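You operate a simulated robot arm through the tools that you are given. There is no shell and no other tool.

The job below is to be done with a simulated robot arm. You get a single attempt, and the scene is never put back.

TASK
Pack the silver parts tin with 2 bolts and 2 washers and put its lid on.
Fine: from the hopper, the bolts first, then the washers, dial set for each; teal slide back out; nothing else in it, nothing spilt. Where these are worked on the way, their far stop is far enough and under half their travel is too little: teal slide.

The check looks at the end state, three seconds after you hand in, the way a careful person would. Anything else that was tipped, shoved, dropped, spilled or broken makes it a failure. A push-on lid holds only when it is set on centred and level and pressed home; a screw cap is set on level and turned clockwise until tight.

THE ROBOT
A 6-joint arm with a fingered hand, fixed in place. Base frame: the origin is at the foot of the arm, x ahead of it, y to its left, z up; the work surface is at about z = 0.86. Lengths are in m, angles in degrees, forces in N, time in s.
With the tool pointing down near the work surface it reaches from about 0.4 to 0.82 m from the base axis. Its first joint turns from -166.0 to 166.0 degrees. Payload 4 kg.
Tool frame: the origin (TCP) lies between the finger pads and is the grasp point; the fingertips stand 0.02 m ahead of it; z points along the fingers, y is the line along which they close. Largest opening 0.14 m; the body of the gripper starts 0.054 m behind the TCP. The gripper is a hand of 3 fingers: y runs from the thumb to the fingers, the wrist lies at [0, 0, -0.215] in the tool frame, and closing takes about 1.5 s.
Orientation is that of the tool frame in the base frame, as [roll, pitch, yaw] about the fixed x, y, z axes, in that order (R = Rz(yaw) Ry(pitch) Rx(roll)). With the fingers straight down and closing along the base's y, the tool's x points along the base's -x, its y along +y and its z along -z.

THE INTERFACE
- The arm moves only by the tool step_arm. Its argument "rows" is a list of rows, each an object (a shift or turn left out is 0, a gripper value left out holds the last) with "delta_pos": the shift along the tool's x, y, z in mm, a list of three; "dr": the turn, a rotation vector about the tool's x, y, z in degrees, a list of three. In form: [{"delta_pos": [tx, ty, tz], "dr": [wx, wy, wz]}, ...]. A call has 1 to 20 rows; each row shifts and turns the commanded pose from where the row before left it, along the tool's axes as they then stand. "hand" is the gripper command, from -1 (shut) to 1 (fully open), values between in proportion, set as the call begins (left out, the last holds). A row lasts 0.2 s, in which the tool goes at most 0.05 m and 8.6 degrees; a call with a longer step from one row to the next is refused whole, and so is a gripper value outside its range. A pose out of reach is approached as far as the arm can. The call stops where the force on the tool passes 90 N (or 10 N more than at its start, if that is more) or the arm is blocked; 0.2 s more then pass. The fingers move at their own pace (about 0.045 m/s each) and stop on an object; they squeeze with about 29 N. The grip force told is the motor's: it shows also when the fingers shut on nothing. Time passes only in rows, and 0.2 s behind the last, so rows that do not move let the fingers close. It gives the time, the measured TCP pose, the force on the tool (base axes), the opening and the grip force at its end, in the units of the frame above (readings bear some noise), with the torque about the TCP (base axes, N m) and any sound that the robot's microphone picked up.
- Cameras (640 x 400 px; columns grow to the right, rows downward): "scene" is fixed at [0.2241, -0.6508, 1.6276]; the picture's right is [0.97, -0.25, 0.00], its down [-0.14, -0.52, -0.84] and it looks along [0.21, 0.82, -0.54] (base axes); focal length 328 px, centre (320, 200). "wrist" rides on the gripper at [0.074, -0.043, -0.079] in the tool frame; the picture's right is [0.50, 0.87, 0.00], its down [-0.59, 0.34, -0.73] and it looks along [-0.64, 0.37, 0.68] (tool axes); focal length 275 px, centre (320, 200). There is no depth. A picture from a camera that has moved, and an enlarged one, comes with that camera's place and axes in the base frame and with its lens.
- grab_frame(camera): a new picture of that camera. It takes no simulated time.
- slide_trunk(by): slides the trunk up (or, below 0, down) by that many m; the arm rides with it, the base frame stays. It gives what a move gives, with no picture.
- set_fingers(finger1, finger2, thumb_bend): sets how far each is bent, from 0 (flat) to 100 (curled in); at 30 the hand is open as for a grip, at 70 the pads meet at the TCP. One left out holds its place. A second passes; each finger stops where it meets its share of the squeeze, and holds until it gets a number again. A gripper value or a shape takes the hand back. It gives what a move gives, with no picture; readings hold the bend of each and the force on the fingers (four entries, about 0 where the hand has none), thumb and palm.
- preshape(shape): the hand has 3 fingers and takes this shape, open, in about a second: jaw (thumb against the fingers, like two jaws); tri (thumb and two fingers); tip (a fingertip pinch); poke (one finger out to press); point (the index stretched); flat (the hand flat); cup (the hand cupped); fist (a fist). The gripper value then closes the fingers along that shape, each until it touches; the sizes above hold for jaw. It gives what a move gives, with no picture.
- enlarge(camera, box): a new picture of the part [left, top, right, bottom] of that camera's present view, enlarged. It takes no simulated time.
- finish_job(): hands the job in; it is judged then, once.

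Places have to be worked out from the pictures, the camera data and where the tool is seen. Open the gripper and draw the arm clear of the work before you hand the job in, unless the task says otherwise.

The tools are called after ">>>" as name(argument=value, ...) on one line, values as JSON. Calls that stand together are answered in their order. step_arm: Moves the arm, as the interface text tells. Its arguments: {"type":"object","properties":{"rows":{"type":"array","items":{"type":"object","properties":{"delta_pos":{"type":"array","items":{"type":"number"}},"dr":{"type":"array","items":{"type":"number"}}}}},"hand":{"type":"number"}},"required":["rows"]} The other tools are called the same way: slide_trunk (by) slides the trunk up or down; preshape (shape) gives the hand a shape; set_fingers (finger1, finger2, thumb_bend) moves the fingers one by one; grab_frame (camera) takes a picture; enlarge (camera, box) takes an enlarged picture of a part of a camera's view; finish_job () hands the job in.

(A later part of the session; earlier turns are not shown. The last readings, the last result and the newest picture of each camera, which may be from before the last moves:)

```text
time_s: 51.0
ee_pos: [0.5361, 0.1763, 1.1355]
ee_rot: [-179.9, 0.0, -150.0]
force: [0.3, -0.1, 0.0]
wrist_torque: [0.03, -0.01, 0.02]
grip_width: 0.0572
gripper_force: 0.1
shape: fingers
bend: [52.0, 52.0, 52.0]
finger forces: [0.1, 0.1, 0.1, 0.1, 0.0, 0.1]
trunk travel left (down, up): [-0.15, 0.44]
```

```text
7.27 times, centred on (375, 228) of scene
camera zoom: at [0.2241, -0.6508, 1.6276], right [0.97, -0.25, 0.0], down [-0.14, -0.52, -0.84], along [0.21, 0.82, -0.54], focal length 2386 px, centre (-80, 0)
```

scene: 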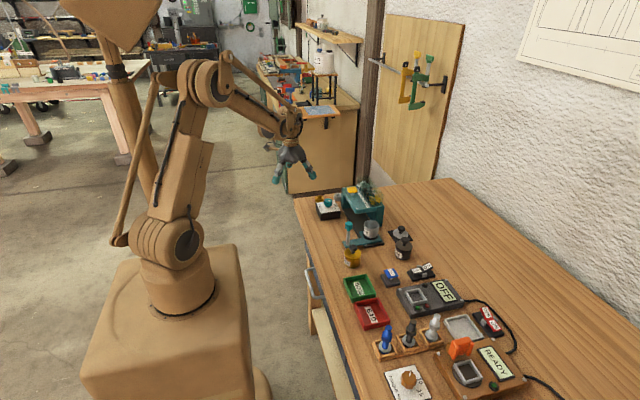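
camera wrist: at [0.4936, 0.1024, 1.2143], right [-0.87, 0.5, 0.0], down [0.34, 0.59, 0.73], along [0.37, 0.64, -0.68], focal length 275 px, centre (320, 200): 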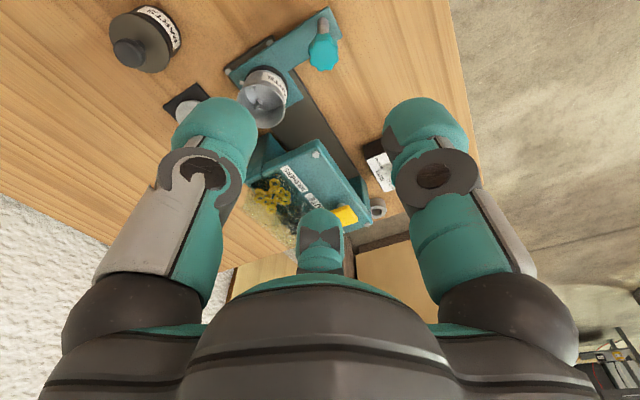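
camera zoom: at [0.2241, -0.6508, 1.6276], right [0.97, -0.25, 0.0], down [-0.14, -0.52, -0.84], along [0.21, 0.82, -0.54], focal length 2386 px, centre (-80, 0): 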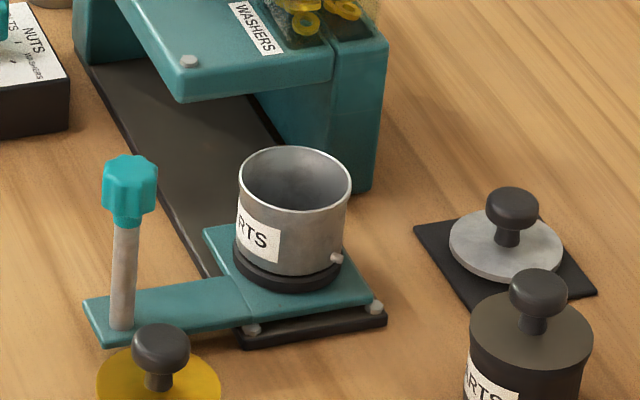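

>>> enlarge(camera="wrist", box=[215, 50, 315, 140])

>>> enlarge(camera="wrist", box=[240, 65, 300, 130])

```text
4.44 times, centred on (265, 95) of wrist
camera zoom: at [0.4936, 0.1024, 1.2143], right [-0.87, 0.5, 0.0], down [0.34, 0.59, 0.73], along [0.37, 0.64, -0.68], focal length 1224 px, centre (564, 667)
```

zoom: 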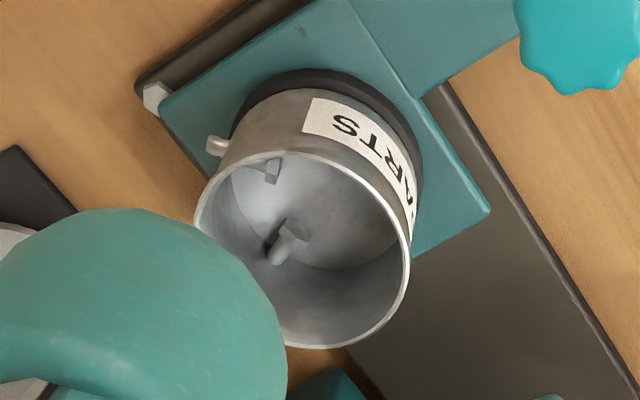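

```text
6.15 times, centred on (270, 98) of wrist
camera zoom: at [0.4936, 0.1024, 1.2143], right [-0.87, 0.5, 0.0], down [0.34, 0.59, 0.73], along [0.37, 0.64, -0.68], focal length 1694 px, centre (628, 831)
```

zoom: 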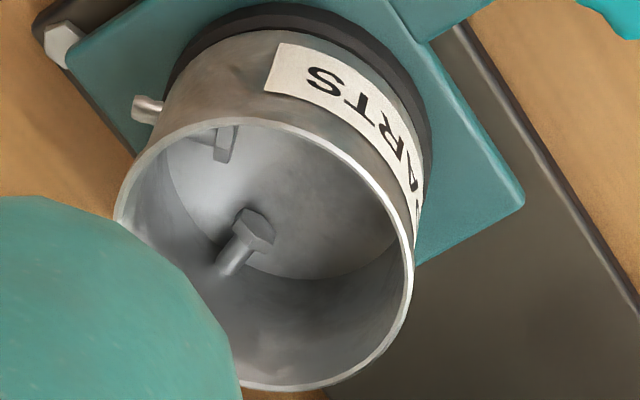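

Both bolts are in the tin: one lies on the bottom, and the other has its head inside with its shaft tip slightly through the wall at the base. Its centre is well inside. Next I set the dial to WASHERS, moving back above it with the same leaning grip pose.

>>> step_arm(rows=[{"delta_pos": [-9.24, 36, 19.1]}, {"delta_pos": [-9.24, 36, 19.1]}, {"delta_pos": [-9.24, 36, 19.1]}, {"delta_pos": [-9.24, 36, 19.1]}, {"delta_pos": [-9.24, 36, 19.1]}, {"dr": [0, 0, 5]}, {"dr": [0, 0, 5]}, {"dr": [-3.75, -6.495, 0]}, {"dr": [-3.75, -6.495, 0]}, {"dr": [-3.75, -6.495, 0]}, {"dr": [-3.75, -6.495, 0]}])

>>> set_fingers(finger1=54, finger2=58, thumb_bend=54)

>>> grab_frame(camera="wrist")

```text
time_s: 53.4
ee_pos: [0.4829, 0.3543, 1.037]
ee_rot: [163.9, 25.8, -163.8]
force: [0.1, 0.6, 0.3]
wrist_torque: [0.02, 0.03, 0.02]
grip_width: 0.0572
gripper_force: 0.0
shape: fingers
bend: [52.0, 52.0, 52.0]
finger forces: [0.1, 0.1, 0.0, 0.0, 0.0, 0.0]
trunk travel left (down, up): [-0.15, 0.44]
```

```text
time_s: 54.4
ee_pos: [0.4832, 0.3546, 1.0377]
ee_rot: [164.0, 25.7, -163.6]
force: [-0.7, 0.2, -0.2]
wrist_torque: [-0.02, 0.04, 0.0]
grip_width: 0.0512
gripper_force: 0.1
shape: fingers
bend: [54.0, 57.0, 54.0]
finger forces: [0.1, 0.0, 0.0, 0.0, 0.1, 0.0]
trunk travel left (down, up): [-0.15, 0.44]
```

```text
taken
camera wrist: at [0.4104, 0.2677, 1.0632], right [-0.77, 0.64, 0.0], down [0.14, 0.17, 0.98], along [0.63, 0.75, -0.22], focal length 275 px, centre (320, 200)
```

wrist: 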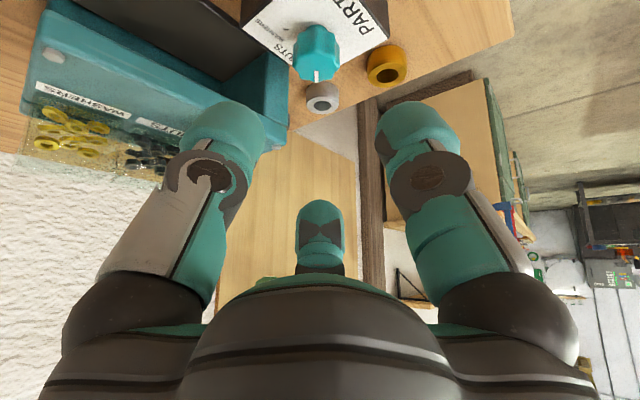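

The knob is lined up, about 3 mm to the thumb side. I correct that and advance along the tool axis to the grip pose used before.

>>> step_arm(rows=[{"delta_pos": [-1.4, -2.4, 30]}, {"delta_pos": [0, 0, 35]}, {"delta_pos": [0, 0, 30]}, {"delta_pos": [0, 0, 10]}, {"delta_pos": [0, 0, 10]}, {"delta_pos": [0, 0, 0]}])

>>> enlarge(camera="wrist", box=[180, 40, 460, 260])

```text
time_s: 55.8
ee_pos: [0.5236, 0.398, 0.9382]
ee_rot: [164.0, 25.8, -163.6]
force: [0.2, 0.9, -0.6]
wrist_torque: [0.01, 0.02, 0.01]
grip_width: 0.0514
gripper_force: 0.1
shape: fingers
bend: [54.0, 57.0, 54.0]
finger forces: [0.1, 0.1, 0.0, 0.1, 0.1, 0.0]
trunk travel left (down, up): [-0.15, 0.44]
```

```text
1.82 times, centred on (320, 150) of wrist
camera zoom: at [0.45, 0.3103, 0.9628], right [-0.77, 0.64, 0.0], down [0.14, 0.17, 0.98], along [0.63, 0.75, -0.22], focal length 500 px, centre (320, 291)
```

zoom: 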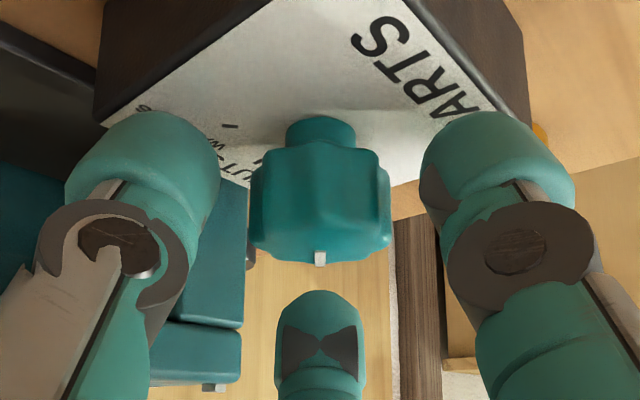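

The knob is centred with its mark facing me. I grip it and rotate clockwise by 100° about the knob axis to WASHERS.

>>> set_fingers(finger1=70, finger2=70, thumb_bend=70)

>>> step_arm(rows=[{"delta_pos": [0.26, 0.52, 0.02], "dr": [3.61, -2.08, 7.22]}, {"delta_pos": [0.26, 0.52, 0.02], "dr": [3.61, -2.08, 7.22]}, {"delta_pos": [0.26, 0.52, 0.02], "dr": [3.61, -2.08, 7.22]}, {"delta_pos": [0.26, 0.52, 0.02], "dr": [3.61, -2.08, 7.22]}, {"delta_pos": [0.26, 0.52, 0.02], "dr": [3.61, -2.08, 7.22]}, {"delta_pos": [0.26, 0.52, 0.02], "dr": [3.61, -2.08, 7.22]}, {"delta_pos": [0.26, 0.52, 0.02], "dr": [3.61, -2.08, 7.22]}, {"delta_pos": [0.26, 0.52, 0.02], "dr": [3.61, -2.08, 7.22]}, {"delta_pos": [0.26, 0.52, 0.02], "dr": [3.61, -2.08, 7.22]}, {"delta_pos": [0.26, 0.52, 0.02], "dr": [3.61, -2.08, 7.22]}, {"delta_pos": [0.26, 0.52, 0.02], "dr": [3.61, -2.08, 7.22]}, {"delta_pos": [0.26, 0.52, 0.02], "dr": [3.61, -2.08, 7.22]}])

>>> enlarge(camera="wrist", box=[180, 40, 460, 260])

```text
time_s: 56.8
ee_pos: [0.523, 0.3979, 0.9374]
ee_rot: [164.0, 25.7, -163.7]
force: [-1.3, -7.5, -7.5]
wrist_torque: [-0.05, 0.1, -0.03]
grip_width: 0.0304
gripper_force: 14.4
shape: fingers
bend: [61.0, 69.0, 62.0]
finger forces: [11.8, 1.0, 0.0, 0.0, 15.4, 0.0]
trunk travel left (down, up): [-0.15, 0.44]
```

```text
time_s: 59.4
ee_pos: [0.5214, 0.4036, 0.938]
ee_rot: [163.9, 25.7, 96.2]
force: [-10.3, -3.6, -7.2]
wrist_torque: [-0.07, 0.2, -0.08]
grip_width: 0.0294
gripper_force: 13.6
shape: fingers
bend: [62.0, 71.0, 62.0]
finger forces: [8.1, 0.1, 0.0, 0.0, 19.0, 0.0]
trunk travel left (down, up): [-0.15, 0.44]
```

```text
1.82 times, centred on (320, 150) of wrist
camera zoom: at [0.449, 0.4908, 0.9637], right [0.77, 0.64, 0.0], down [0.14, -0.17, 0.98], along [0.63, -0.75, -0.22], focal length 500 px, centre (320, 291)
```

zoom: 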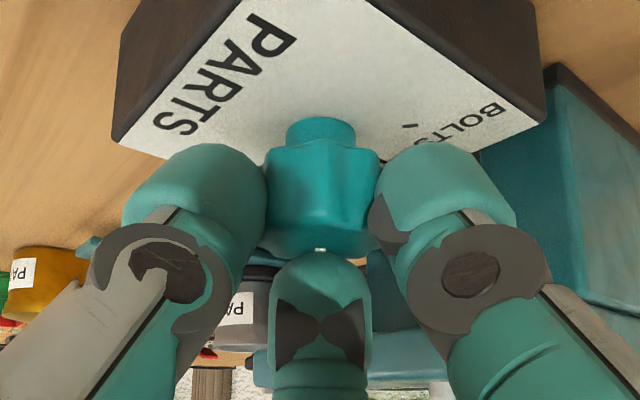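

Rotation is done with the mark still facing the camera. I release, withdraw along the tool axis, and verify the pointer.

>>> set_fingers(finger1=54, finger2=58, thumb_bend=54)

>>> step_arm(rows=[{"delta_pos": [0, 0, -30]}, {"delta_pos": [0, 0, -40]}, {"delta_pos": [0, 0, -40]}])

>>> enlarge(camera="wrist", box=[240, 0, 400, 120])

>>> enlarge(camera="scene", box=[300, 180, 360, 230])

```text
time_s: 60.4
ee_pos: [0.5233, 0.404, 0.9382]
ee_rot: [163.8, 25.7, 96.3]
force: [0.3, 0.5, -0.3]
wrist_torque: [0.0, 0.02, -0.04]
grip_width: 0.0512
gripper_force: 0.1
shape: fingers
bend: [54.0, 57.0, 54.0]
finger forces: [0.1, 0.0, 0.1, 0.1, 0.0, 0.1]
trunk travel left (down, up): [-0.15, 0.44]
```

```text
time_s: 61.2
ee_pos: [0.4855, 0.4455, 1.0346]
ee_rot: [163.9, 25.7, 96.3]
force: [0.2, -0.2, -0.3]
wrist_torque: [0.02, 0.0, 0.02]
grip_width: 0.0507
gripper_force: 0.2
shape: fingers
bend: [54.0, 57.0, 54.0]
finger forces: [0.0, 0.0, 0.1, 0.0, 0.1, 0.0]
trunk travel left (down, up): [-0.15, 0.44]
```

```text
3.33 times, centred on (320, 60) of wrist
camera zoom: at [0.412, 0.5325, 1.0597], right [0.77, 0.64, 0.0], down [0.14, -0.17, 0.98], along [0.63, -0.75, -0.22], focal length 918 px, centre (320, 667)
```

zoom: 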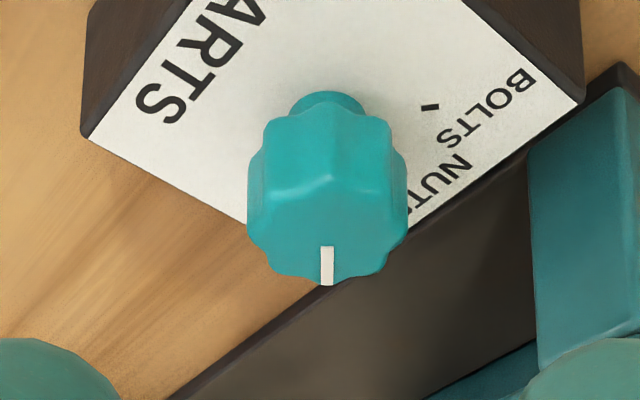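

```text
8.00 times, centred on (330, 205) of scene
camera zoom: at [0.2241, -0.6508, 1.6276], right [0.97, -0.25, 0.0], down [-0.14, -0.52, -0.84], along [0.21, 0.82, -0.54], focal length 2625 px, centre (240, 160)
```

zoom: 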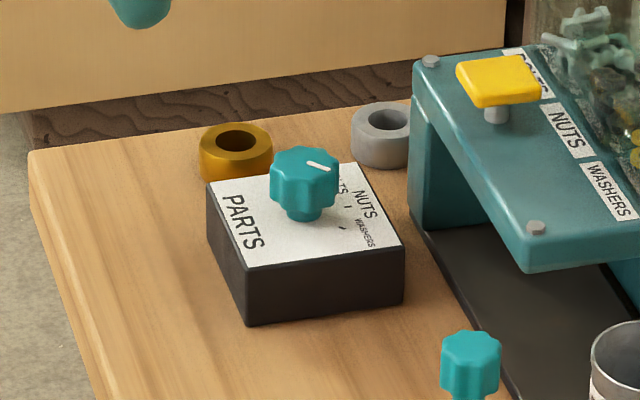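

The dial is set to WASHERS. I untilt and return above the slide handle at (0.535, 0.180), with yaw 90° this time, which has equivalent finger geometry.

>>> step_arm(rows=[{"dr": [3.75, 6.495, 0]}, {"dr": [3.75, 6.495, 0]}, {"dr": [3.75, 6.495, 0]}, {"dr": [3.75, 6.495, 0]}, {"dr": [0, 0, 5]}, {"dr": [0, 0, 5]}, {"delta_pos": [-44.3, 8.25, -2.5]}, {"delta_pos": [-44.3, 8.25, -2.5]}, {"delta_pos": [-44.3, 8.25, -2.5]}, {"delta_pos": [-44.3, 8.25, -2.5]}, {"delta_pos": [-44.3, 8.25, -2.5]}, {"delta_pos": [-44.0, 8.25, -2.5]}, {"delta_pos": [0, 0, 0]}])

>>> grab_frame(camera="wrist")

>>> enlarge(camera="wrist", box=[260, 30, 380, 150])

```text
time_s: 64.0
ee_pos: [0.5355, 0.1828, 1.0465]
ee_rot: [180.0, 0.0, 90.0]
force: [0.4, -0.6, -0.3]
wrist_torque: [0.01, -0.03, 0.01]
grip_width: 0.0511
gripper_force: 0.0
shape: fingers
bend: [54.0, 57.0, 54.0]
finger forces: [0.0, 0.0, 0.0, 0.0, 0.0, 0.1]
trunk travel left (down, up): [-0.15, 0.44]
```

```text
taken
camera wrist: at [0.4932, 0.2556, 1.1256], right [0.87, 0.5, 0.0], down [0.34, -0.59, 0.73], along [0.37, -0.64, -0.68], focal length 275 px, centre (320, 200)
```

wrist: 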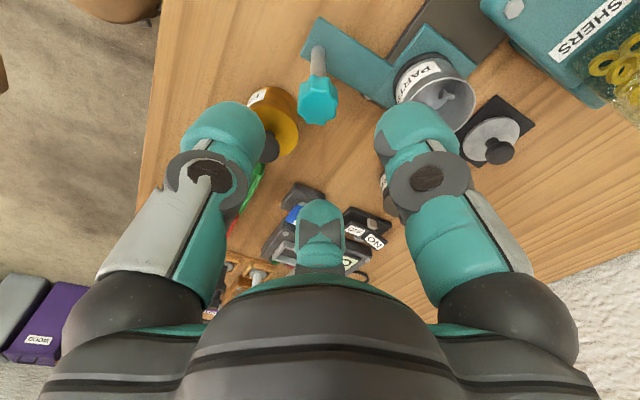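

```text
3.33 times, centred on (320, 90) of wrist
camera zoom: at [0.4932, 0.2556, 1.1256], right [0.87, 0.5, 0.0], down [0.34, -0.59, 0.73], along [0.37, -0.64, -0.68], focal length 918 px, centre (320, 567)
```

zoom: 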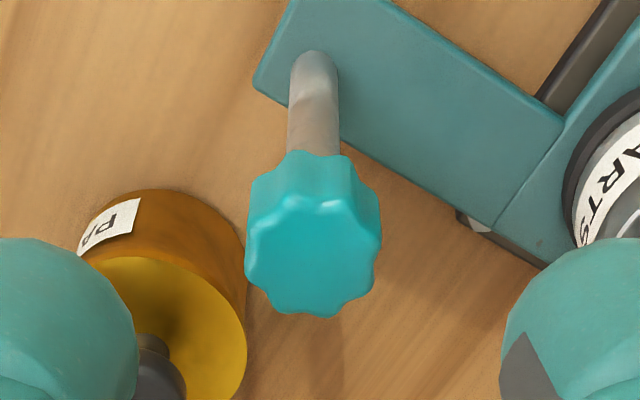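

The handle knob is at (0.535, 0.180). I shift 2.7 mm, descend, grip, and push the slide in along +y.

>>> step_arm(rows=[{"delta_pos": [-2.7, 0, 20]}, {"delta_pos": [0, 0, 25]}, {"delta_pos": [0, 0, 17.5]}, {"delta_pos": [0, 0, 0]}])

>>> set_fingers(finger1=72, finger2=72, thumb_bend=72)

>>> step_arm(rows=[{"delta_pos": [8, 0, 0]}, {"delta_pos": [12, 0, 0]}, {"delta_pos": [12, 0, 0]}, {"delta_pos": [12, 0, 0]}, {"delta_pos": [12, 0, 0]}, {"delta_pos": [12, 0, 0]}, {"delta_pos": [12, 0, 0]}, {"delta_pos": [12, 0, 0]}, {"delta_pos": [8, 0, 0]}])

>>> enlarge(camera="scene", box=[310, 160, 430, 260])

```text
time_s: 65.0
ee_pos: [0.5362, 0.178, 0.9853]
ee_rot: [179.9, 0.0, 89.9]
force: [0.9, 0.8, -0.4]
wrist_torque: [-0.01, 0.02, 0.03]
grip_width: 0.0509
gripper_force: 0.1
shape: fingers
bend: [54.0, 57.0, 54.0]
finger forces: [0.0, 0.1, 0.0, 0.1, 0.1, 0.0]
trunk travel left (down, up): [-0.15, 0.44]
```

```text
time_s: 66.0
ee_pos: [0.536, 0.1773, 0.9852]
ee_rot: [179.9, 0.0, 89.9]
force: [-3.9, -0.1, -2.3]
wrist_torque: [-0.01, 0.02, 0.03]
grip_width: 0.02
gripper_force: 12.7
shape: fingers
bend: [64.0, 66.0, 65.0]
finger forces: [8.1, 5.1, 0.0, 0.1, 11.2, 0.0]
trunk travel left (down, up): [-0.15, 0.44]
```

```text
time_s: 68.0
ee_pos: [0.5356, 0.2773, 0.9869]
ee_rot: [180.0, 0.1, 90.0]
force: [-0.8, -0.7, 26.8]
wrist_torque: [0.02, 0.12, -0.01]
grip_width: 0.0041
gripper_force: 17.7
shape: fingers
bend: [69.0, 71.0, 70.0]
finger forces: [8.9, 11.2, 0.0, 0.1, 15.8, 0.0]
trunk travel left (down, up): [-0.15, 0.44]
```

```text
4.00 times, centred on (370, 210) of scene
camera zoom: at [0.2241, -0.6508, 1.6276], right [0.97, -0.25, 0.0], down [-0.14, -0.52, -0.84], along [0.21, 0.82, -0.54], focal length 1312 px, centre (120, 160)
```

zoom: 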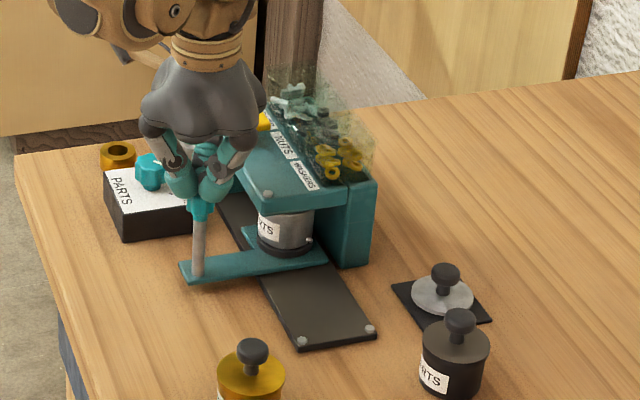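

The grip slid up off the knob (width 4 mm, +27 N in z) with the slide nearly in. I open, re-measure, and re-grip lower.

>>> set_fingers(finger1=52, finger2=52, thumb_bend=52)

>>> enlarge(camera="wrist", box=[240, 80, 400, 200])

>>> enlarge(camera="scene", box=[320, 170, 400, 240])

```text
time_s: 69.0
ee_pos: [0.5356, 0.2765, 0.9865]
ee_rot: [179.9, 0.0, 90.0]
force: [8.2, 0.5, 28.6]
wrist_torque: [-0.23, -0.31, 0.08]
grip_width: 0.057
gripper_force: 15.0
shape: fingers
bend: [52.0, 79.0, 52.0]
finger forces: [0.1, 29.8, 0.0, 0.0, 0.0, 0.1]
trunk travel left (down, up): [-0.15, 0.44]
```

```text
3.33 times, centred on (320, 140) of wrist
camera zoom: at [0.4929, 0.3508, 1.0657], right [0.87, 0.5, 0.0], down [0.34, -0.59, 0.73], along [0.37, -0.64, -0.68], focal length 918 px, centre (320, 400)
```

zoom: 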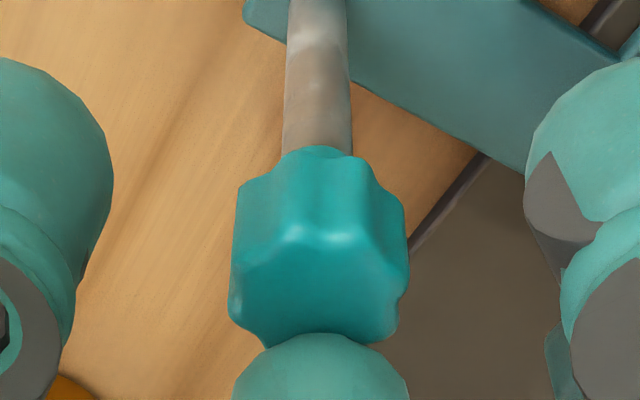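

```text
5.71 times, centred on (360, 205) of scene
camera zoom: at [0.2241, -0.6508, 1.6276], right [0.97, -0.25, 0.0], down [-0.14, -0.52, -0.84], along [0.21, 0.82, -0.54], focal length 1875 px, centre (91, 171)
```

zoom: 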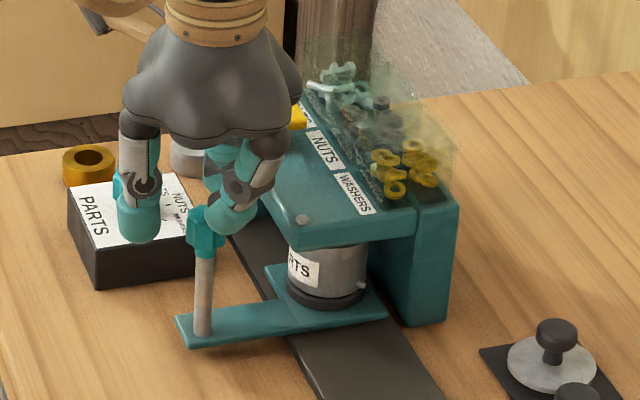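

Finger 2 slipped over the knob top and is pressing against it. I relax it at its present bend, lift clear, and then open.

>>> set_fingers(finger2=80)

>>> step_arm(rows=[{"delta_pos": [0, 0, -8]}, {"delta_pos": [0, 0, -15]}, {"delta_pos": [0, 0, -25]}, {"delta_pos": [0, 0, 0]}])

>>> set_fingers(finger1=54, finger2=54, thumb_bend=54)

>>> grab_frame(camera="wrist")

>>> enlarge(camera="scene", box=[320, 170, 400, 240])

```text
time_s: 70.0
ee_pos: [0.5367, 0.278, 0.9853]
ee_rot: [180.0, 0.0, 89.9]
force: [0.1, 0.6, -0.7]
wrist_torque: [-0.02, 0.0, 0.02]
grip_width: 0.0569
gripper_force: 0.1
shape: fingers
bend: [52.0, 80.0, 52.0]
finger forces: [0.0, 0.1, 0.0, 0.1, 0.0, 0.0]
trunk travel left (down, up): [-0.15, 0.44]
```

```text
time_s: 71.0
ee_pos: [0.5364, 0.2775, 1.0345]
ee_rot: [-180.0, 0.0, 90.0]
force: [0.4, 0.5, -0.5]
wrist_torque: [-0.02, -0.02, 0.01]
grip_width: 0.0568
gripper_force: 0.1
shape: fingers
bend: [52.0, 80.0, 52.0]
finger forces: [0.1, 0.0, 0.0, 0.0, 0.1, 0.0]
trunk travel left (down, up): [-0.15, 0.44]
```

```text
time_s: 72.0
ee_pos: [0.5367, 0.2774, 1.0351]
ee_rot: [-180.0, 0.0, 90.0]
force: [0.4, 0.0, -0.6]
wrist_torque: [-0.02, 0.01, 0.01]
grip_width: 0.0514
gripper_force: 0.0
shape: fingers
bend: [54.0, 54.0, 54.0]
finger forces: [0.0, 0.0, 0.0, 0.0, 0.0, 0.0]
trunk travel left (down, up): [-0.15, 0.44]
```

```text
taken
camera wrist: at [0.4928, 0.3517, 1.1134], right [0.87, 0.5, 0.0], down [0.34, -0.59, 0.73], along [0.37, -0.64, -0.68], focal length 275 px, centre (320, 200)
```

wrist: 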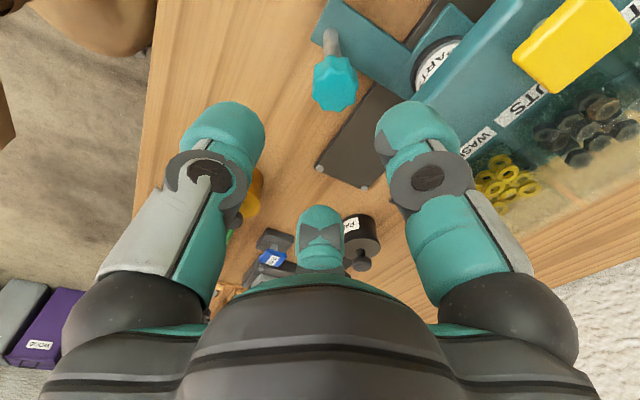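

```text
5.71 times, centred on (360, 205) of scene
camera zoom: at [0.2241, -0.6508, 1.6276], right [0.97, -0.25, 0.0], down [-0.14, -0.52, -0.84], along [0.21, 0.82, -0.54], focal length 1875 px, centre (91, 171)
```

zoom: 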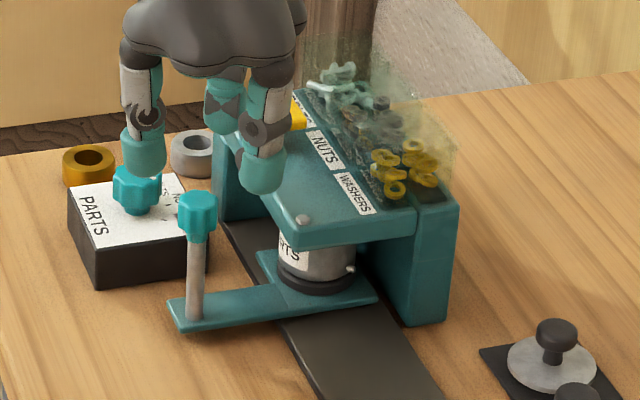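

The handle is back at exactly (0.535, 0.295), the same place as the far stop before, so the slide is fully in. I close the fingertips and move above the button.

>>> set_fingers(finger1=70, finger2=70, thumb_bend=70)

>>> step_arm(rows=[{"delta_pos": [0, 0, -15]}, {"delta_pos": [27.9, 24.7, 0]}, {"delta_pos": [27.9, 24.7, 0]}, {"delta_pos": [27.9, 24.7, 0]}, {"delta_pos": [0, 0, 0]}])

>>> grab_frame(camera="wrist")

>>> enlarge(camera="scene", box=[320, 150, 420, 240])

```text
time_s: 73.0
ee_pos: [0.5354, 0.2778, 1.0351]
ee_rot: [180.0, 0.0, 90.0]
force: [0.3, 0.3, -0.3]
wrist_torque: [0.01, 0.03, -0.03]
grip_width: 0.0041
gripper_force: 0.1
shape: fingers
bend: [69.0, 69.0, 70.0]
finger forces: [0.0, 0.0, 0.0, 0.0, 0.0, 0.0]
trunk travel left (down, up): [-0.15, 0.44]
```

```text
time_s: 74.2
ee_pos: [0.6082, 0.3619, 1.0472]
ee_rot: [179.9, 0.0, 90.0]
force: [-0.2, -0.2, 0.5]
wrist_torque: [0.02, -0.03, 0.0]
grip_width: 0.0043
gripper_force: 0.1
shape: fingers
bend: [69.0, 69.0, 70.0]
finger forces: [0.1, 0.0, 0.0, 0.0, 0.0, 0.1]
trunk travel left (down, up): [-0.15, 0.44]
```

```text
taken
camera wrist: at [0.5658, 0.4369, 1.1263], right [0.87, 0.5, 0.0], down [0.34, -0.59, 0.73], along [0.37, -0.64, -0.68], focal length 275 px, centre (320, 200)
```

wrist: 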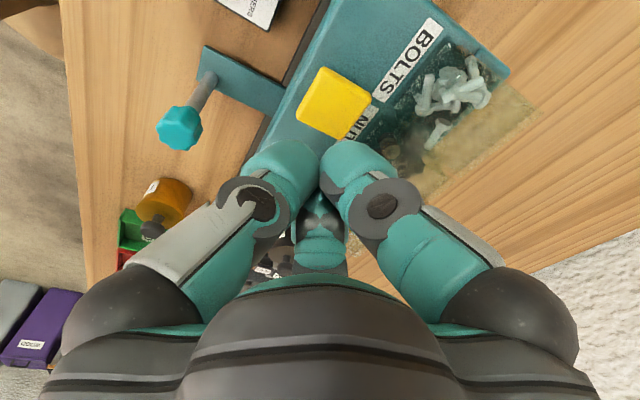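

```text
4.44 times, centred on (370, 195) of scene
camera zoom: at [0.2241, -0.6508, 1.6276], right [0.97, -0.25, 0.0], down [-0.14, -0.52, -0.84], along [0.21, 0.82, -0.54], focal length 1458 px, centre (98, 222)
```

zoom: 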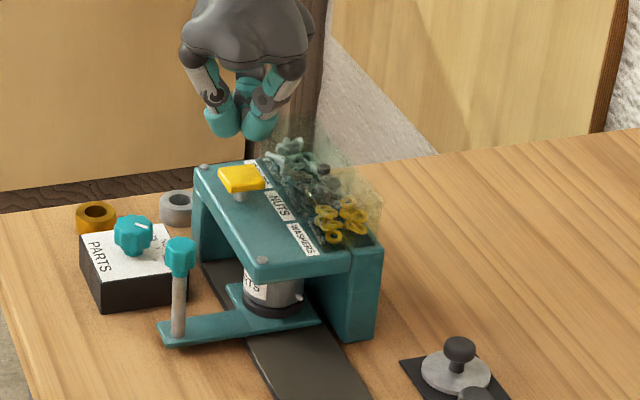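

By parallax between the two yaw views, the button centre is about (0.611, 0.368) with top z ≈ 0.964. I shift onto it and press for the first washer.

>>> step_arm(rows=[{"delta_pos": [5, 3, 15]}, {"delta_pos": [0, 0, 20]}, {"delta_pos": [0, 0, 10]}, {"delta_pos": [0, 0, 5]}, {"delta_pos": [0, 0, 2.5]}, {"delta_pos": [0, 0, 2.5]}])

```text
time_s: 75.6
ee_pos: [0.6132, 0.3653, 0.9934]
ee_rot: [-179.9, 0.1, 89.9]
force: [-0.4, 0.8, 1.9]
wrist_torque: [0.03, 0.03, -0.04]
grip_width: 0.004
gripper_force: 1.8
shape: fingers
bend: [69.0, 69.0, 70.0]
finger forces: [0.0, 0.1, 0.0, 0.0, 3.0, 0.1]
trunk travel left (down, up): [-0.15, 0.44]
heard: click
```

I heard the click for the first washer. I lift to let the button return and look at the tin and slide area before pressing again.

>>> step_arm(rows=[{"delta_pos": [0, 0, -8]}, {"delta_pos": [0, 0, -10]}, {"delta_pos": [0, 0, 0]}])

>>> enlarge(camera="scene", box=[340, 190, 410, 245])

```text
time_s: 76.4
ee_pos: [0.6138, 0.3656, 1.0113]
ee_rot: [180.0, 0.0, 89.9]
force: [0.0, -0.3, 0.7]
wrist_torque: [0.01, 0.01, -0.02]
grip_width: 0.0041
gripper_force: 0.0
shape: fingers
bend: [69.0, 69.0, 70.0]
finger forces: [0.0, 0.0, 0.0, 0.1, 0.0, 0.1]
trunk travel left (down, up): [-0.15, 0.44]
```

```text
7.27 times, centred on (375, 218) of scene
camera zoom: at [0.2241, -0.6508, 1.6276], right [0.97, -0.25, 0.0], down [-0.14, -0.52, -0.84], along [0.21, 0.82, -0.54], focal length 2386 px, centre (-80, 73)
```

zoom: 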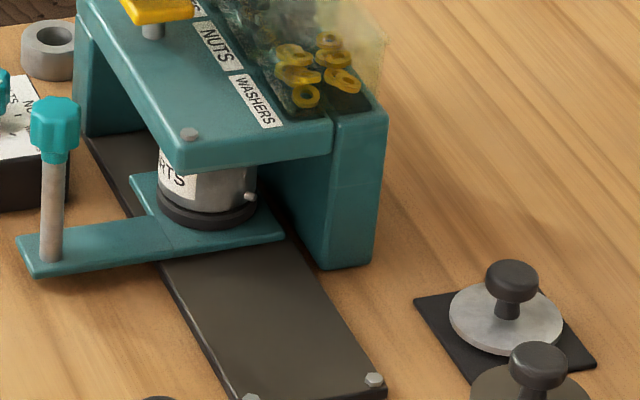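

Nothing has spilled. I press a second time for the second washer.

>>> step_arm(rows=[{"delta_pos": [0, 0, 8]}, {"delta_pos": [0, 0, 5]}, {"delta_pos": [0, 0, 2.5]}, {"delta_pos": [0, 0, 2.5]}])

```text
time_s: 77.4
ee_pos: [0.6134, 0.3652, 0.9939]
ee_rot: [-179.9, 0.0, 90.1]
force: [-0.9, 0.1, 1.0]
wrist_torque: [0.02, 0.02, -0.02]
grip_width: 0.004
gripper_force: 1.7
shape: fingers
bend: [69.0, 69.0, 70.0]
finger forces: [0.0, 0.1, 0.0, 0.1, 3.2, 0.0]
trunk travel left (down, up): [-0.15, 0.44]
heard: click
```

A second washer click was heard. I lift off and move above the slide handle at (0.535, 0.295) with the fingers opened.

>>> step_arm(rows=[{"delta_pos": [0, 0, -20]}, {"delta_pos": [0, 0, -38]}, {"delta_pos": [-23.5, -26.2, 0]}, {"delta_pos": [-23.5, -26.2, 0]}, {"delta_pos": [-23.5, -26.2, 0]}, {"delta_pos": [0, 0, 0]}])

>>> set_fingers(finger1=53, finger2=53, thumb_bend=53)

>>> enlarge(camera="wrist", box=[260, 30, 380, 150])

```text
time_s: 78.8
ee_pos: [0.5352, 0.2958, 1.0531]
ee_rot: [180.0, 0.0, 90.0]
force: [0.0, 0.2, 0.2]
wrist_torque: [-0.01, 0.01, 0.03]
grip_width: 0.0041
gripper_force: 0.1
shape: fingers
bend: [69.0, 69.0, 70.0]
finger forces: [0.0, 0.1, 0.0, 0.0, 0.1, 0.0]
trunk travel left (down, up): [-0.15, 0.44]
```

```text
time_s: 79.8
ee_pos: [0.5344, 0.2944, 1.0533]
ee_rot: [179.9, 0.0, 89.9]
force: [0.4, 0.3, -0.8]
wrist_torque: [0.0, -0.01, -0.03]
grip_width: 0.0539
gripper_force: 0.0
shape: fingers
bend: [53.0, 53.0, 53.0]
finger forces: [0.0, 0.0, 0.1, 0.0, 0.1, 0.0]
trunk travel left (down, up): [-0.15, 0.44]
```

```text
3.33 times, centred on (320, 90) of wrist
camera zoom: at [0.4916, 0.3693, 1.1319], right [0.87, 0.5, 0.0], down [0.34, -0.59, 0.73], along [0.37, -0.64, -0.68], focal length 918 px, centre (320, 567)
```

zoom: 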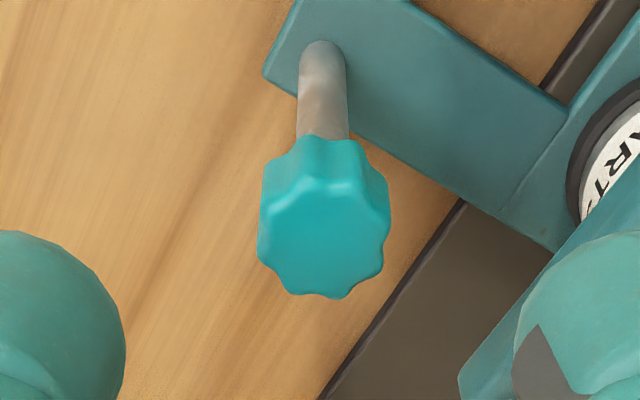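

The knob is centred. I descend slightly lower than before (TCP z 0.976) for a firmer grip, then pull the slide out.

>>> step_arm(rows=[{"delta_pos": [0, 0, 25]}, {"delta_pos": [0, 0, 25]}, {"delta_pos": [0, 0, 20]}, {"delta_pos": [0, 0, 7]}, {"delta_pos": [0, 0, 0]}])

>>> set_fingers(finger1=70, finger2=70, thumb_bend=70)

>>> step_arm(rows=[{"delta_pos": [-8, 0, 0]}, {"delta_pos": [-12, 0, 0]}, {"delta_pos": [-12, 0, 0]}, {"delta_pos": [-12, 0, 0]}, {"delta_pos": [-12, 0, 0]}])

```text
time_s: 81.0
ee_pos: [0.5359, 0.2945, 0.9748]
ee_rot: [-180.0, -0.1, 90.0]
force: [0.2, -1.2, -0.1]
wrist_torque: [0.03, -0.01, -0.03]
grip_width: 0.054
gripper_force: 0.1
shape: fingers
bend: [53.0, 53.0, 53.0]
finger forces: [0.0, 0.0, 0.0, 0.0, 0.0, 0.0]
trunk travel left (down, up): [-0.15, 0.44]
```

```text
time_s: 82.0
ee_pos: [0.5356, 0.2947, 0.9735]
ee_rot: [180.0, 0.0, 90.0]
force: [-2.2, -0.3, -3.2]
wrist_torque: [-0.03, -0.01, 0.03]
grip_width: 0.0199
gripper_force: 12.9
shape: fingers
bend: [64.0, 65.0, 65.0]
finger forces: [7.8, 7.5, 0.0, 0.1, 10.7, 0.1]
trunk travel left (down, up): [-0.15, 0.44]
```

```text
time_s: 83.2
ee_pos: [0.5348, 0.2382, 0.9747]
ee_rot: [-180.0, 0.0, 89.9]
force: [-4.0, -0.5, -7.9]
wrist_torque: [0.02, 0.02, -0.01]
grip_width: 0.0202
gripper_force: 12.8
shape: fingers
bend: [64.0, 65.0, 65.0]
finger forces: [7.2, 7.1, 0.0, 0.0, 10.9, 0.0]
trunk travel left (down, up): [-0.15, 0.44]
```

The grip holds well. I pull the remaining ~58 mm to the out-stop.

>>> step_arm(rows=[{"delta_pos": [-12, 0, 0]}, {"delta_pos": [-12, 0, 0]}, {"delta_pos": [-12, 0, 0]}, {"delta_pos": [-10, 0, 0]}, {"delta_pos": [-6, 0, 0]}, {"delta_pos": [-4, 0, 0]}, {"delta_pos": [-3, 0, 0]}, {"delta_pos": [-2, 0, 0]}])

>>> enlarge(camera="scene", box=[340, 190, 410, 250])

```text
time_s: 85.0
ee_pos: [0.5359, 0.1794, 0.975]
ee_rot: [-180.0, 0.0, 90.1]
force: [-2.9, 4.1, 0.0]
wrist_torque: [0.1, 0.0, 0.02]
grip_width: 0.0197
gripper_force: 14.9
shape: fingers
bend: [64.0, 65.0, 65.0]
finger forces: [10.3, 7.3, 0.0, 0.1, 11.2, 0.0]
trunk travel left (down, up): [-0.15, 0.44]
```

```text
6.67 times, centred on (375, 220) of scene
camera zoom: at [0.2241, -0.6508, 1.6276], right [0.97, -0.25, 0.0], down [-0.14, -0.52, -0.84], along [0.21, 0.82, -0.54], focal length 2187 px, centre (-47, 67)
```

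zoom: 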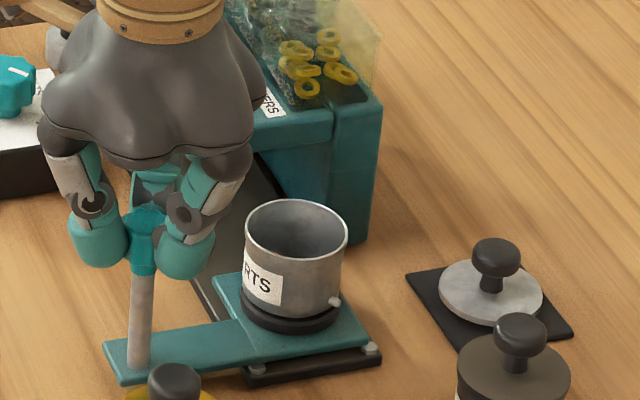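

The out-stop contact begins. I pull 2 mm more to seat it, release, rise, and inspect the tin contents.

>>> step_arm(rows=[{"delta_pos": [-2, 0, 0]}, {"delta_pos": [0, 0, 0]}])

>>> set_fingers(finger1=53, finger2=53, thumb_bend=53)

>>> step_arm(rows=[{"delta_pos": [0, 0, -30]}, {"delta_pos": [0, 0, -40]}, {"delta_pos": [0, 0, -40]}, {"delta_pos": [0, 0, -40]}])

>>> grab_frame(camera="wrist")

```text
time_s: 85.6
ee_pos: [0.5341, 0.1782, 0.9736]
ee_rot: [180.0, 0.0, 90.2]
force: [-2.3, 12.8, 1.3]
wrist_torque: [0.2, 0.01, 0.02]
grip_width: 0.0202
gripper_force: 14.5
shape: fingers
bend: [64.0, 65.0, 65.0]
finger forces: [12.2, 6.2, 0.0, 0.1, 9.7, 0.0]
trunk travel left (down, up): [-0.15, 0.44]
```

```text
time_s: 86.6
ee_pos: [0.5345, 0.1757, 0.9744]
ee_rot: [180.0, 0.0, 90.0]
force: [-0.2, 0.2, -0.6]
wrist_torque: [-0.02, -0.02, 0.01]
grip_width: 0.0541
gripper_force: 0.1
shape: fingers
bend: [53.0, 53.0, 53.0]
finger forces: [0.0, 0.0, 0.1, 0.1, 0.0, 0.1]
trunk travel left (down, up): [-0.15, 0.44]
```

```text
time_s: 87.6
ee_pos: [0.5342, 0.1757, 1.126]
ee_rot: [-180.0, 0.0, 89.9]
force: [-0.1, -1.0, 0.3]
wrist_torque: [0.0, -0.01, -0.02]
grip_width: 0.0542
gripper_force: 0.0
shape: fingers
bend: [53.0, 53.0, 53.0]
finger forces: [0.0, 0.0, 0.1, 0.1, 0.0, 0.1]
trunk travel left (down, up): [-0.15, 0.44]
```

```text
taken
camera wrist: at [0.4921, 0.2501, 1.2042], right [0.87, 0.5, 0.0], down [0.34, -0.59, 0.73], along [0.37, -0.64, -0.68], focal length 275 px, centre (320, 200)
```

wrist: 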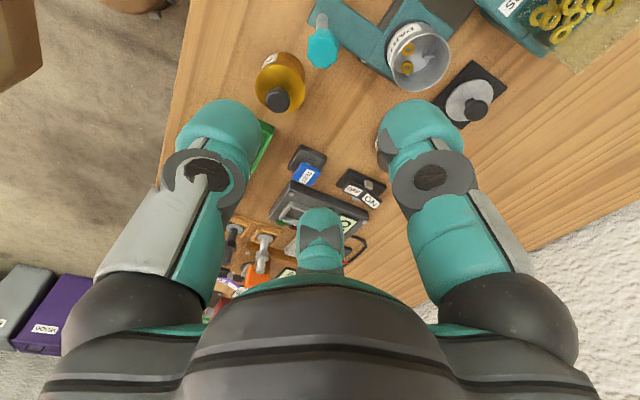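

>>> enlarge(camera="wrist", box=[375, 10, 465, 100])

>>> enlarge(camera="scene", box=[345, 205, 405, 255])

```text
4.44 times, centred on (420, 55) of wrist
camera zoom: at [0.4921, 0.2501, 1.2042], right [0.87, 0.5, 0.0], down [0.34, -0.59, 0.73], along [0.37, -0.64, -0.68], focal length 1224 px, centre (-124, 844)
```

zoom: 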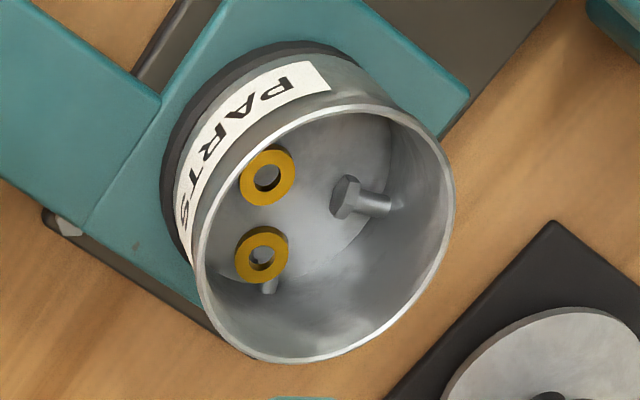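

```text
8.00 times, centred on (375, 230) of scene
camera zoom: at [0.2241, -0.6508, 1.6276], right [0.97, -0.25, 0.0], down [-0.14, -0.52, -0.84], along [0.21, 0.82, -0.54], focal length 2625 px, centre (-120, -40)
```

zoom: 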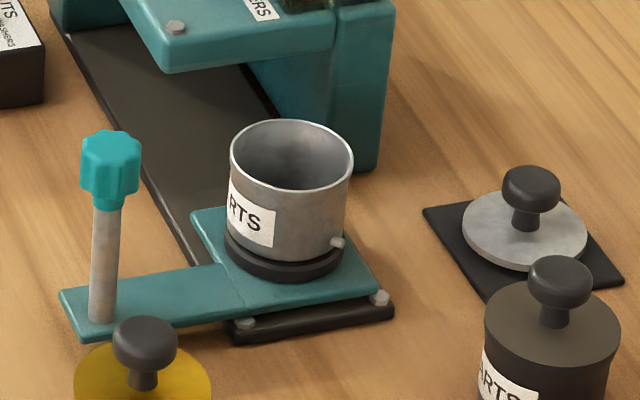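

The tin holds exactly 2 bolts and 2 washers, nothing has spilled, and the slide is at its out-stop. Next is the lid. I rotate to yaw 180°, which keeps the fingers clear of the hopper and the dark tin, and move above the silver lid.

>>> step_arm(rows=[{"dr": [0, 0, -8.18]}, {"dr": [0, 0, -8.18]}, {"dr": [0, 0, -8.18]}, {"dr": [0, 0, -8.18]}, {"dr": [0, 0, -8.18]}, {"dr": [0, 0, -8.18]}, {"dr": [0, 0, -8.18]}, {"dr": [0, 0, -8.18]}, {"dr": [0, 0, -8.18]}, {"dr": [0, 0, -8.18]}, {"dr": [0, 0, -8.2]}, {"delta_pos": [-40, 3.4, 10]}, {"delta_pos": [-40, 3.4, 12]}, {"delta_pos": [-40, 3.4, 16]}, {"delta_pos": [-40, 3.4, 16]}, {"delta_pos": [-40, 3.4, 16]}, {"delta_pos": [0, 0, 0]}])

>>> grab_frame(camera="wrist")

>>> grab_frame(camera="scene")

```text
time_s: 91.2
ee_pos: [0.7334, 0.1923, 1.0549]
ee_rot: [-179.9, 0.0, -180.0]
force: [0.2, 0.3, -0.3]
wrist_torque: [0.01, 0.0, 0.02]
grip_width: 0.054
gripper_force: 0.1
shape: fingers
bend: [53.0, 53.0, 53.0]
finger forces: [0.0, 0.1, 0.0, 0.0, 0.0, 0.0]
trunk travel left (down, up): [-0.15, 0.44]
```

```text
taken
camera wrist: at [0.6597, 0.1492, 1.1343], right [-0.5, 0.87, 0.0], down [0.59, 0.34, 0.73], along [0.64, 0.37, -0.68], focal length 275 px, centre (320, 200)
```

wrist: 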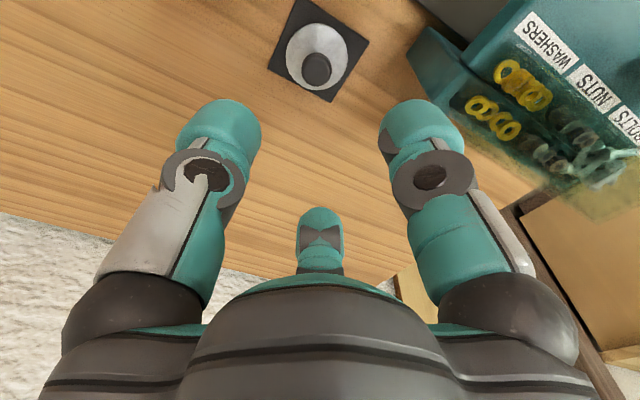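

```text
taken
```

scene: 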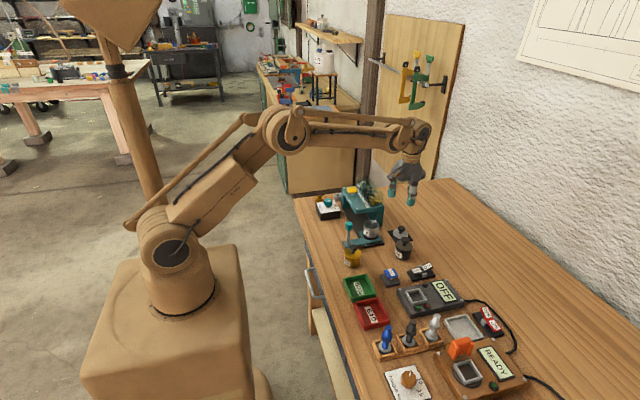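

>>> enlarge(camera="wrist", box=[260, 0, 380, 110])

>>> enlarge(camera="scene", box=[370, 160, 440, 260])

```text
3.64 times, centred on (320, 55) of wrist
camera zoom: at [0.6597, 0.1492, 1.1343], right [-0.5, 0.87, 0.0], down [0.59, 0.34, 0.73], along [0.64, 0.37, -0.68], focal length 1001 px, centre (320, 727)
```

zoom: 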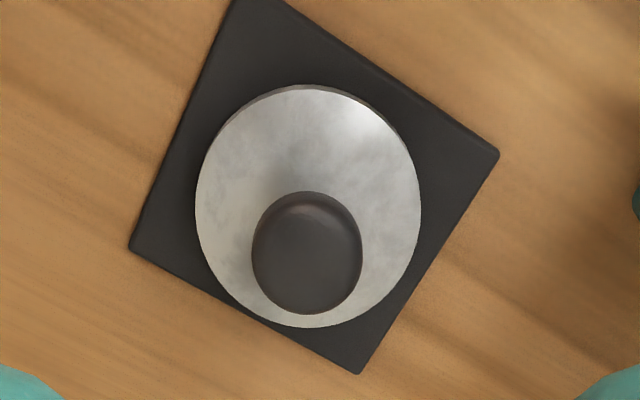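

```text
4.00 times, centred on (405, 210) of scene
camera zoom: at [0.2241, -0.6508, 1.6276], right [0.97, -0.25, 0.0], down [-0.14, -0.52, -0.84], along [0.21, 0.82, -0.54], focal length 1312 px, centre (-20, 160)
```

zoom: 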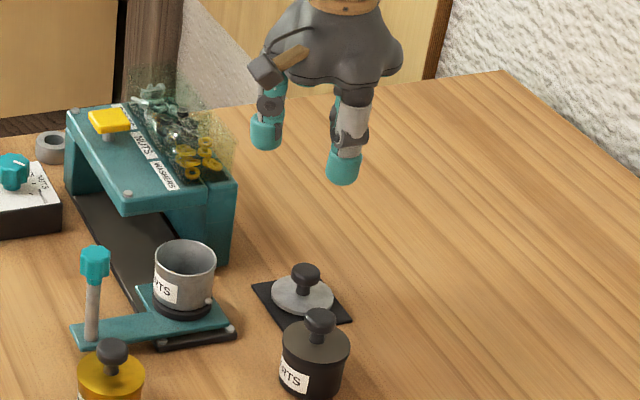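

The lid axis is at about (0.744, 0.195), with its disc top at z ≈ 0.868 and the knob top at ≈ 0.90. I shift onto it and come down to a safe height for a check.

>>> step_arm(rows=[{"delta_pos": [-11, 2.5, 25]}, {"delta_pos": [0, 0, 40]}, {"delta_pos": [0, 0, 30]}, {"delta_pos": [0, 0, 0]}])

>>> grab_frame(camera="wrist")

>>> enlarge(camera="scene", box=[360, 180, 450, 260])

```text
time_s: 92.2
ee_pos: [0.7459, 0.1951, 0.9591]
ee_rot: [180.0, 0.0, 180.0]
force: [0.8, -0.7, 0.0]
wrist_torque: [-0.02, -0.01, 0.02]
grip_width: 0.0543
gripper_force: 0.1
shape: fingers
bend: [53.0, 53.0, 53.0]
finger forces: [0.0, 0.0, 0.0, 0.0, 0.1, 0.1]
trunk travel left (down, up): [-0.15, 0.44]
```

```text
taken
camera wrist: at [0.6718, 0.1534, 1.0383], right [-0.5, 0.87, 0.0], down [0.59, 0.34, 0.73], along [0.64, 0.37, -0.68], focal length 275 px, centre (320, 200)
```

wrist: 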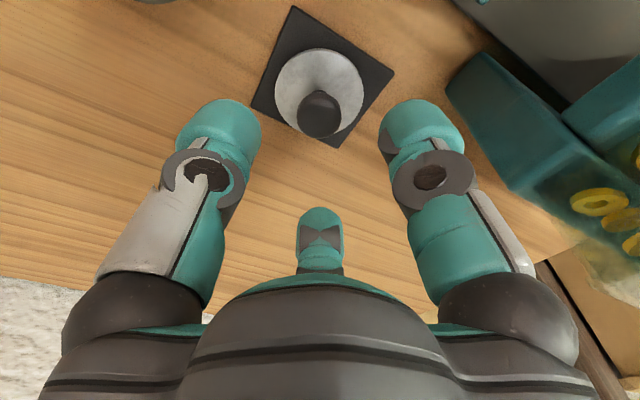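

```text
5.00 times, centred on (405, 220) of scene
camera zoom: at [0.2241, -0.6508, 1.6276], right [0.97, -0.25, 0.0], down [-0.14, -0.52, -0.84], along [0.21, 0.82, -0.54], focal length 1640 px, centre (-105, 100)
```

zoom: 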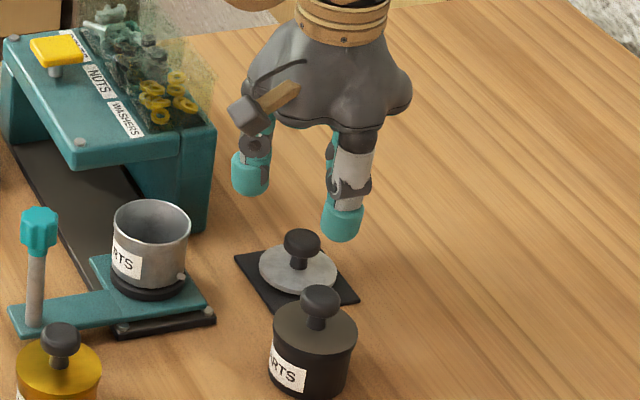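

I enlarge the wrist view to measure the lid position relative to the tool axis precisely.

>>> enlarge(camera="wrist", box=[240, 0, 400, 160])

```text
2.50 times, centred on (320, 80) of wrist
camera zoom: at [0.6718, 0.1534, 1.0383], right [-0.5, 0.87, 0.0], down [0.59, 0.34, 0.73], along [0.64, 0.37, -0.68], focal length 688 px, centre (320, 500)
```

zoom: 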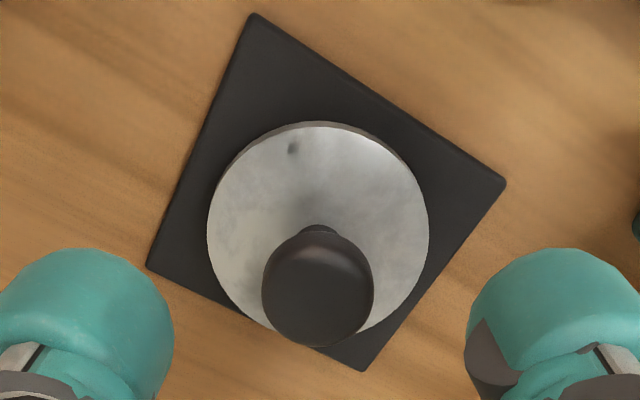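

The lid axis is at about (0.7437, 0.1943), within 2 mm of the tool axis. I correct that and descend to gripping height.

>>> step_arm(rows=[{"delta_pos": [2, -2, 17]}, {"delta_pos": [0, 0, 18]}, {"delta_pos": [0, 0, 10]}, {"delta_pos": [0, 0, 0]}])

>>> grab_frame(camera="wrist")

>>> enlarge(camera="scene", box=[360, 180, 450, 260])

```text
time_s: 93.2
ee_pos: [0.7446, 0.1947, 0.9143]
ee_rot: [-180.0, 0.0, 180.0]
force: [1.6, 0.0, 0.0]
wrist_torque: [-0.02, 0.02, 0.01]
grip_width: 0.054
gripper_force: 0.0
shape: fingers
bend: [53.0, 53.0, 53.0]
finger forces: [0.0, 0.0, 0.1, 0.0, 0.0, 0.0]
trunk travel left (down, up): [-0.15, 0.44]
```

```text
taken
camera wrist: at [0.6705, 0.1517, 0.9937], right [-0.5, 0.87, 0.0], down [0.59, 0.34, 0.73], along [0.64, 0.37, -0.68], focal length 275 px, centre (320, 200)
```

wrist: 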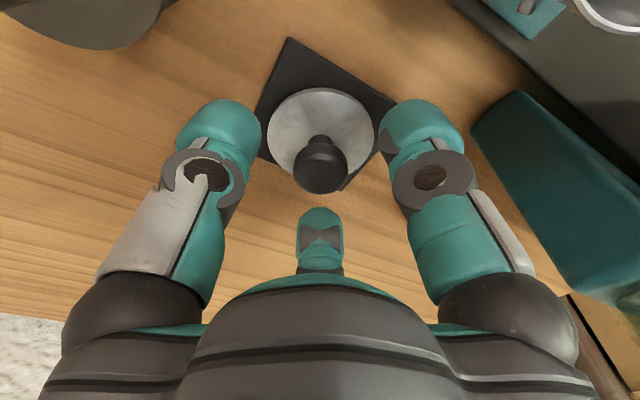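

```text
5.00 times, centred on (405, 220) of scene
camera zoom: at [0.2241, -0.6508, 1.6276], right [0.97, -0.25, 0.0], down [-0.14, -0.52, -0.84], along [0.21, 0.82, -0.54], focal length 1640 px, centre (-105, 100)
```

zoom: 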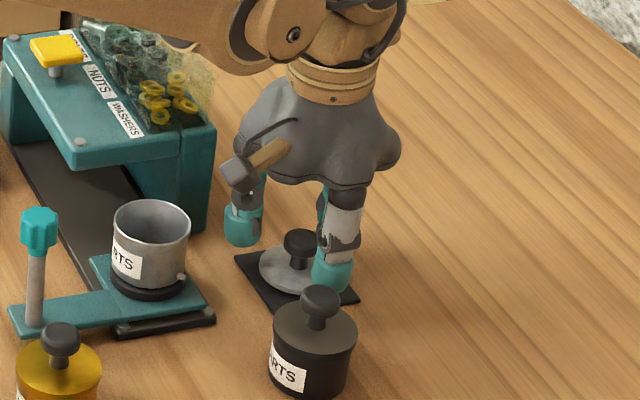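

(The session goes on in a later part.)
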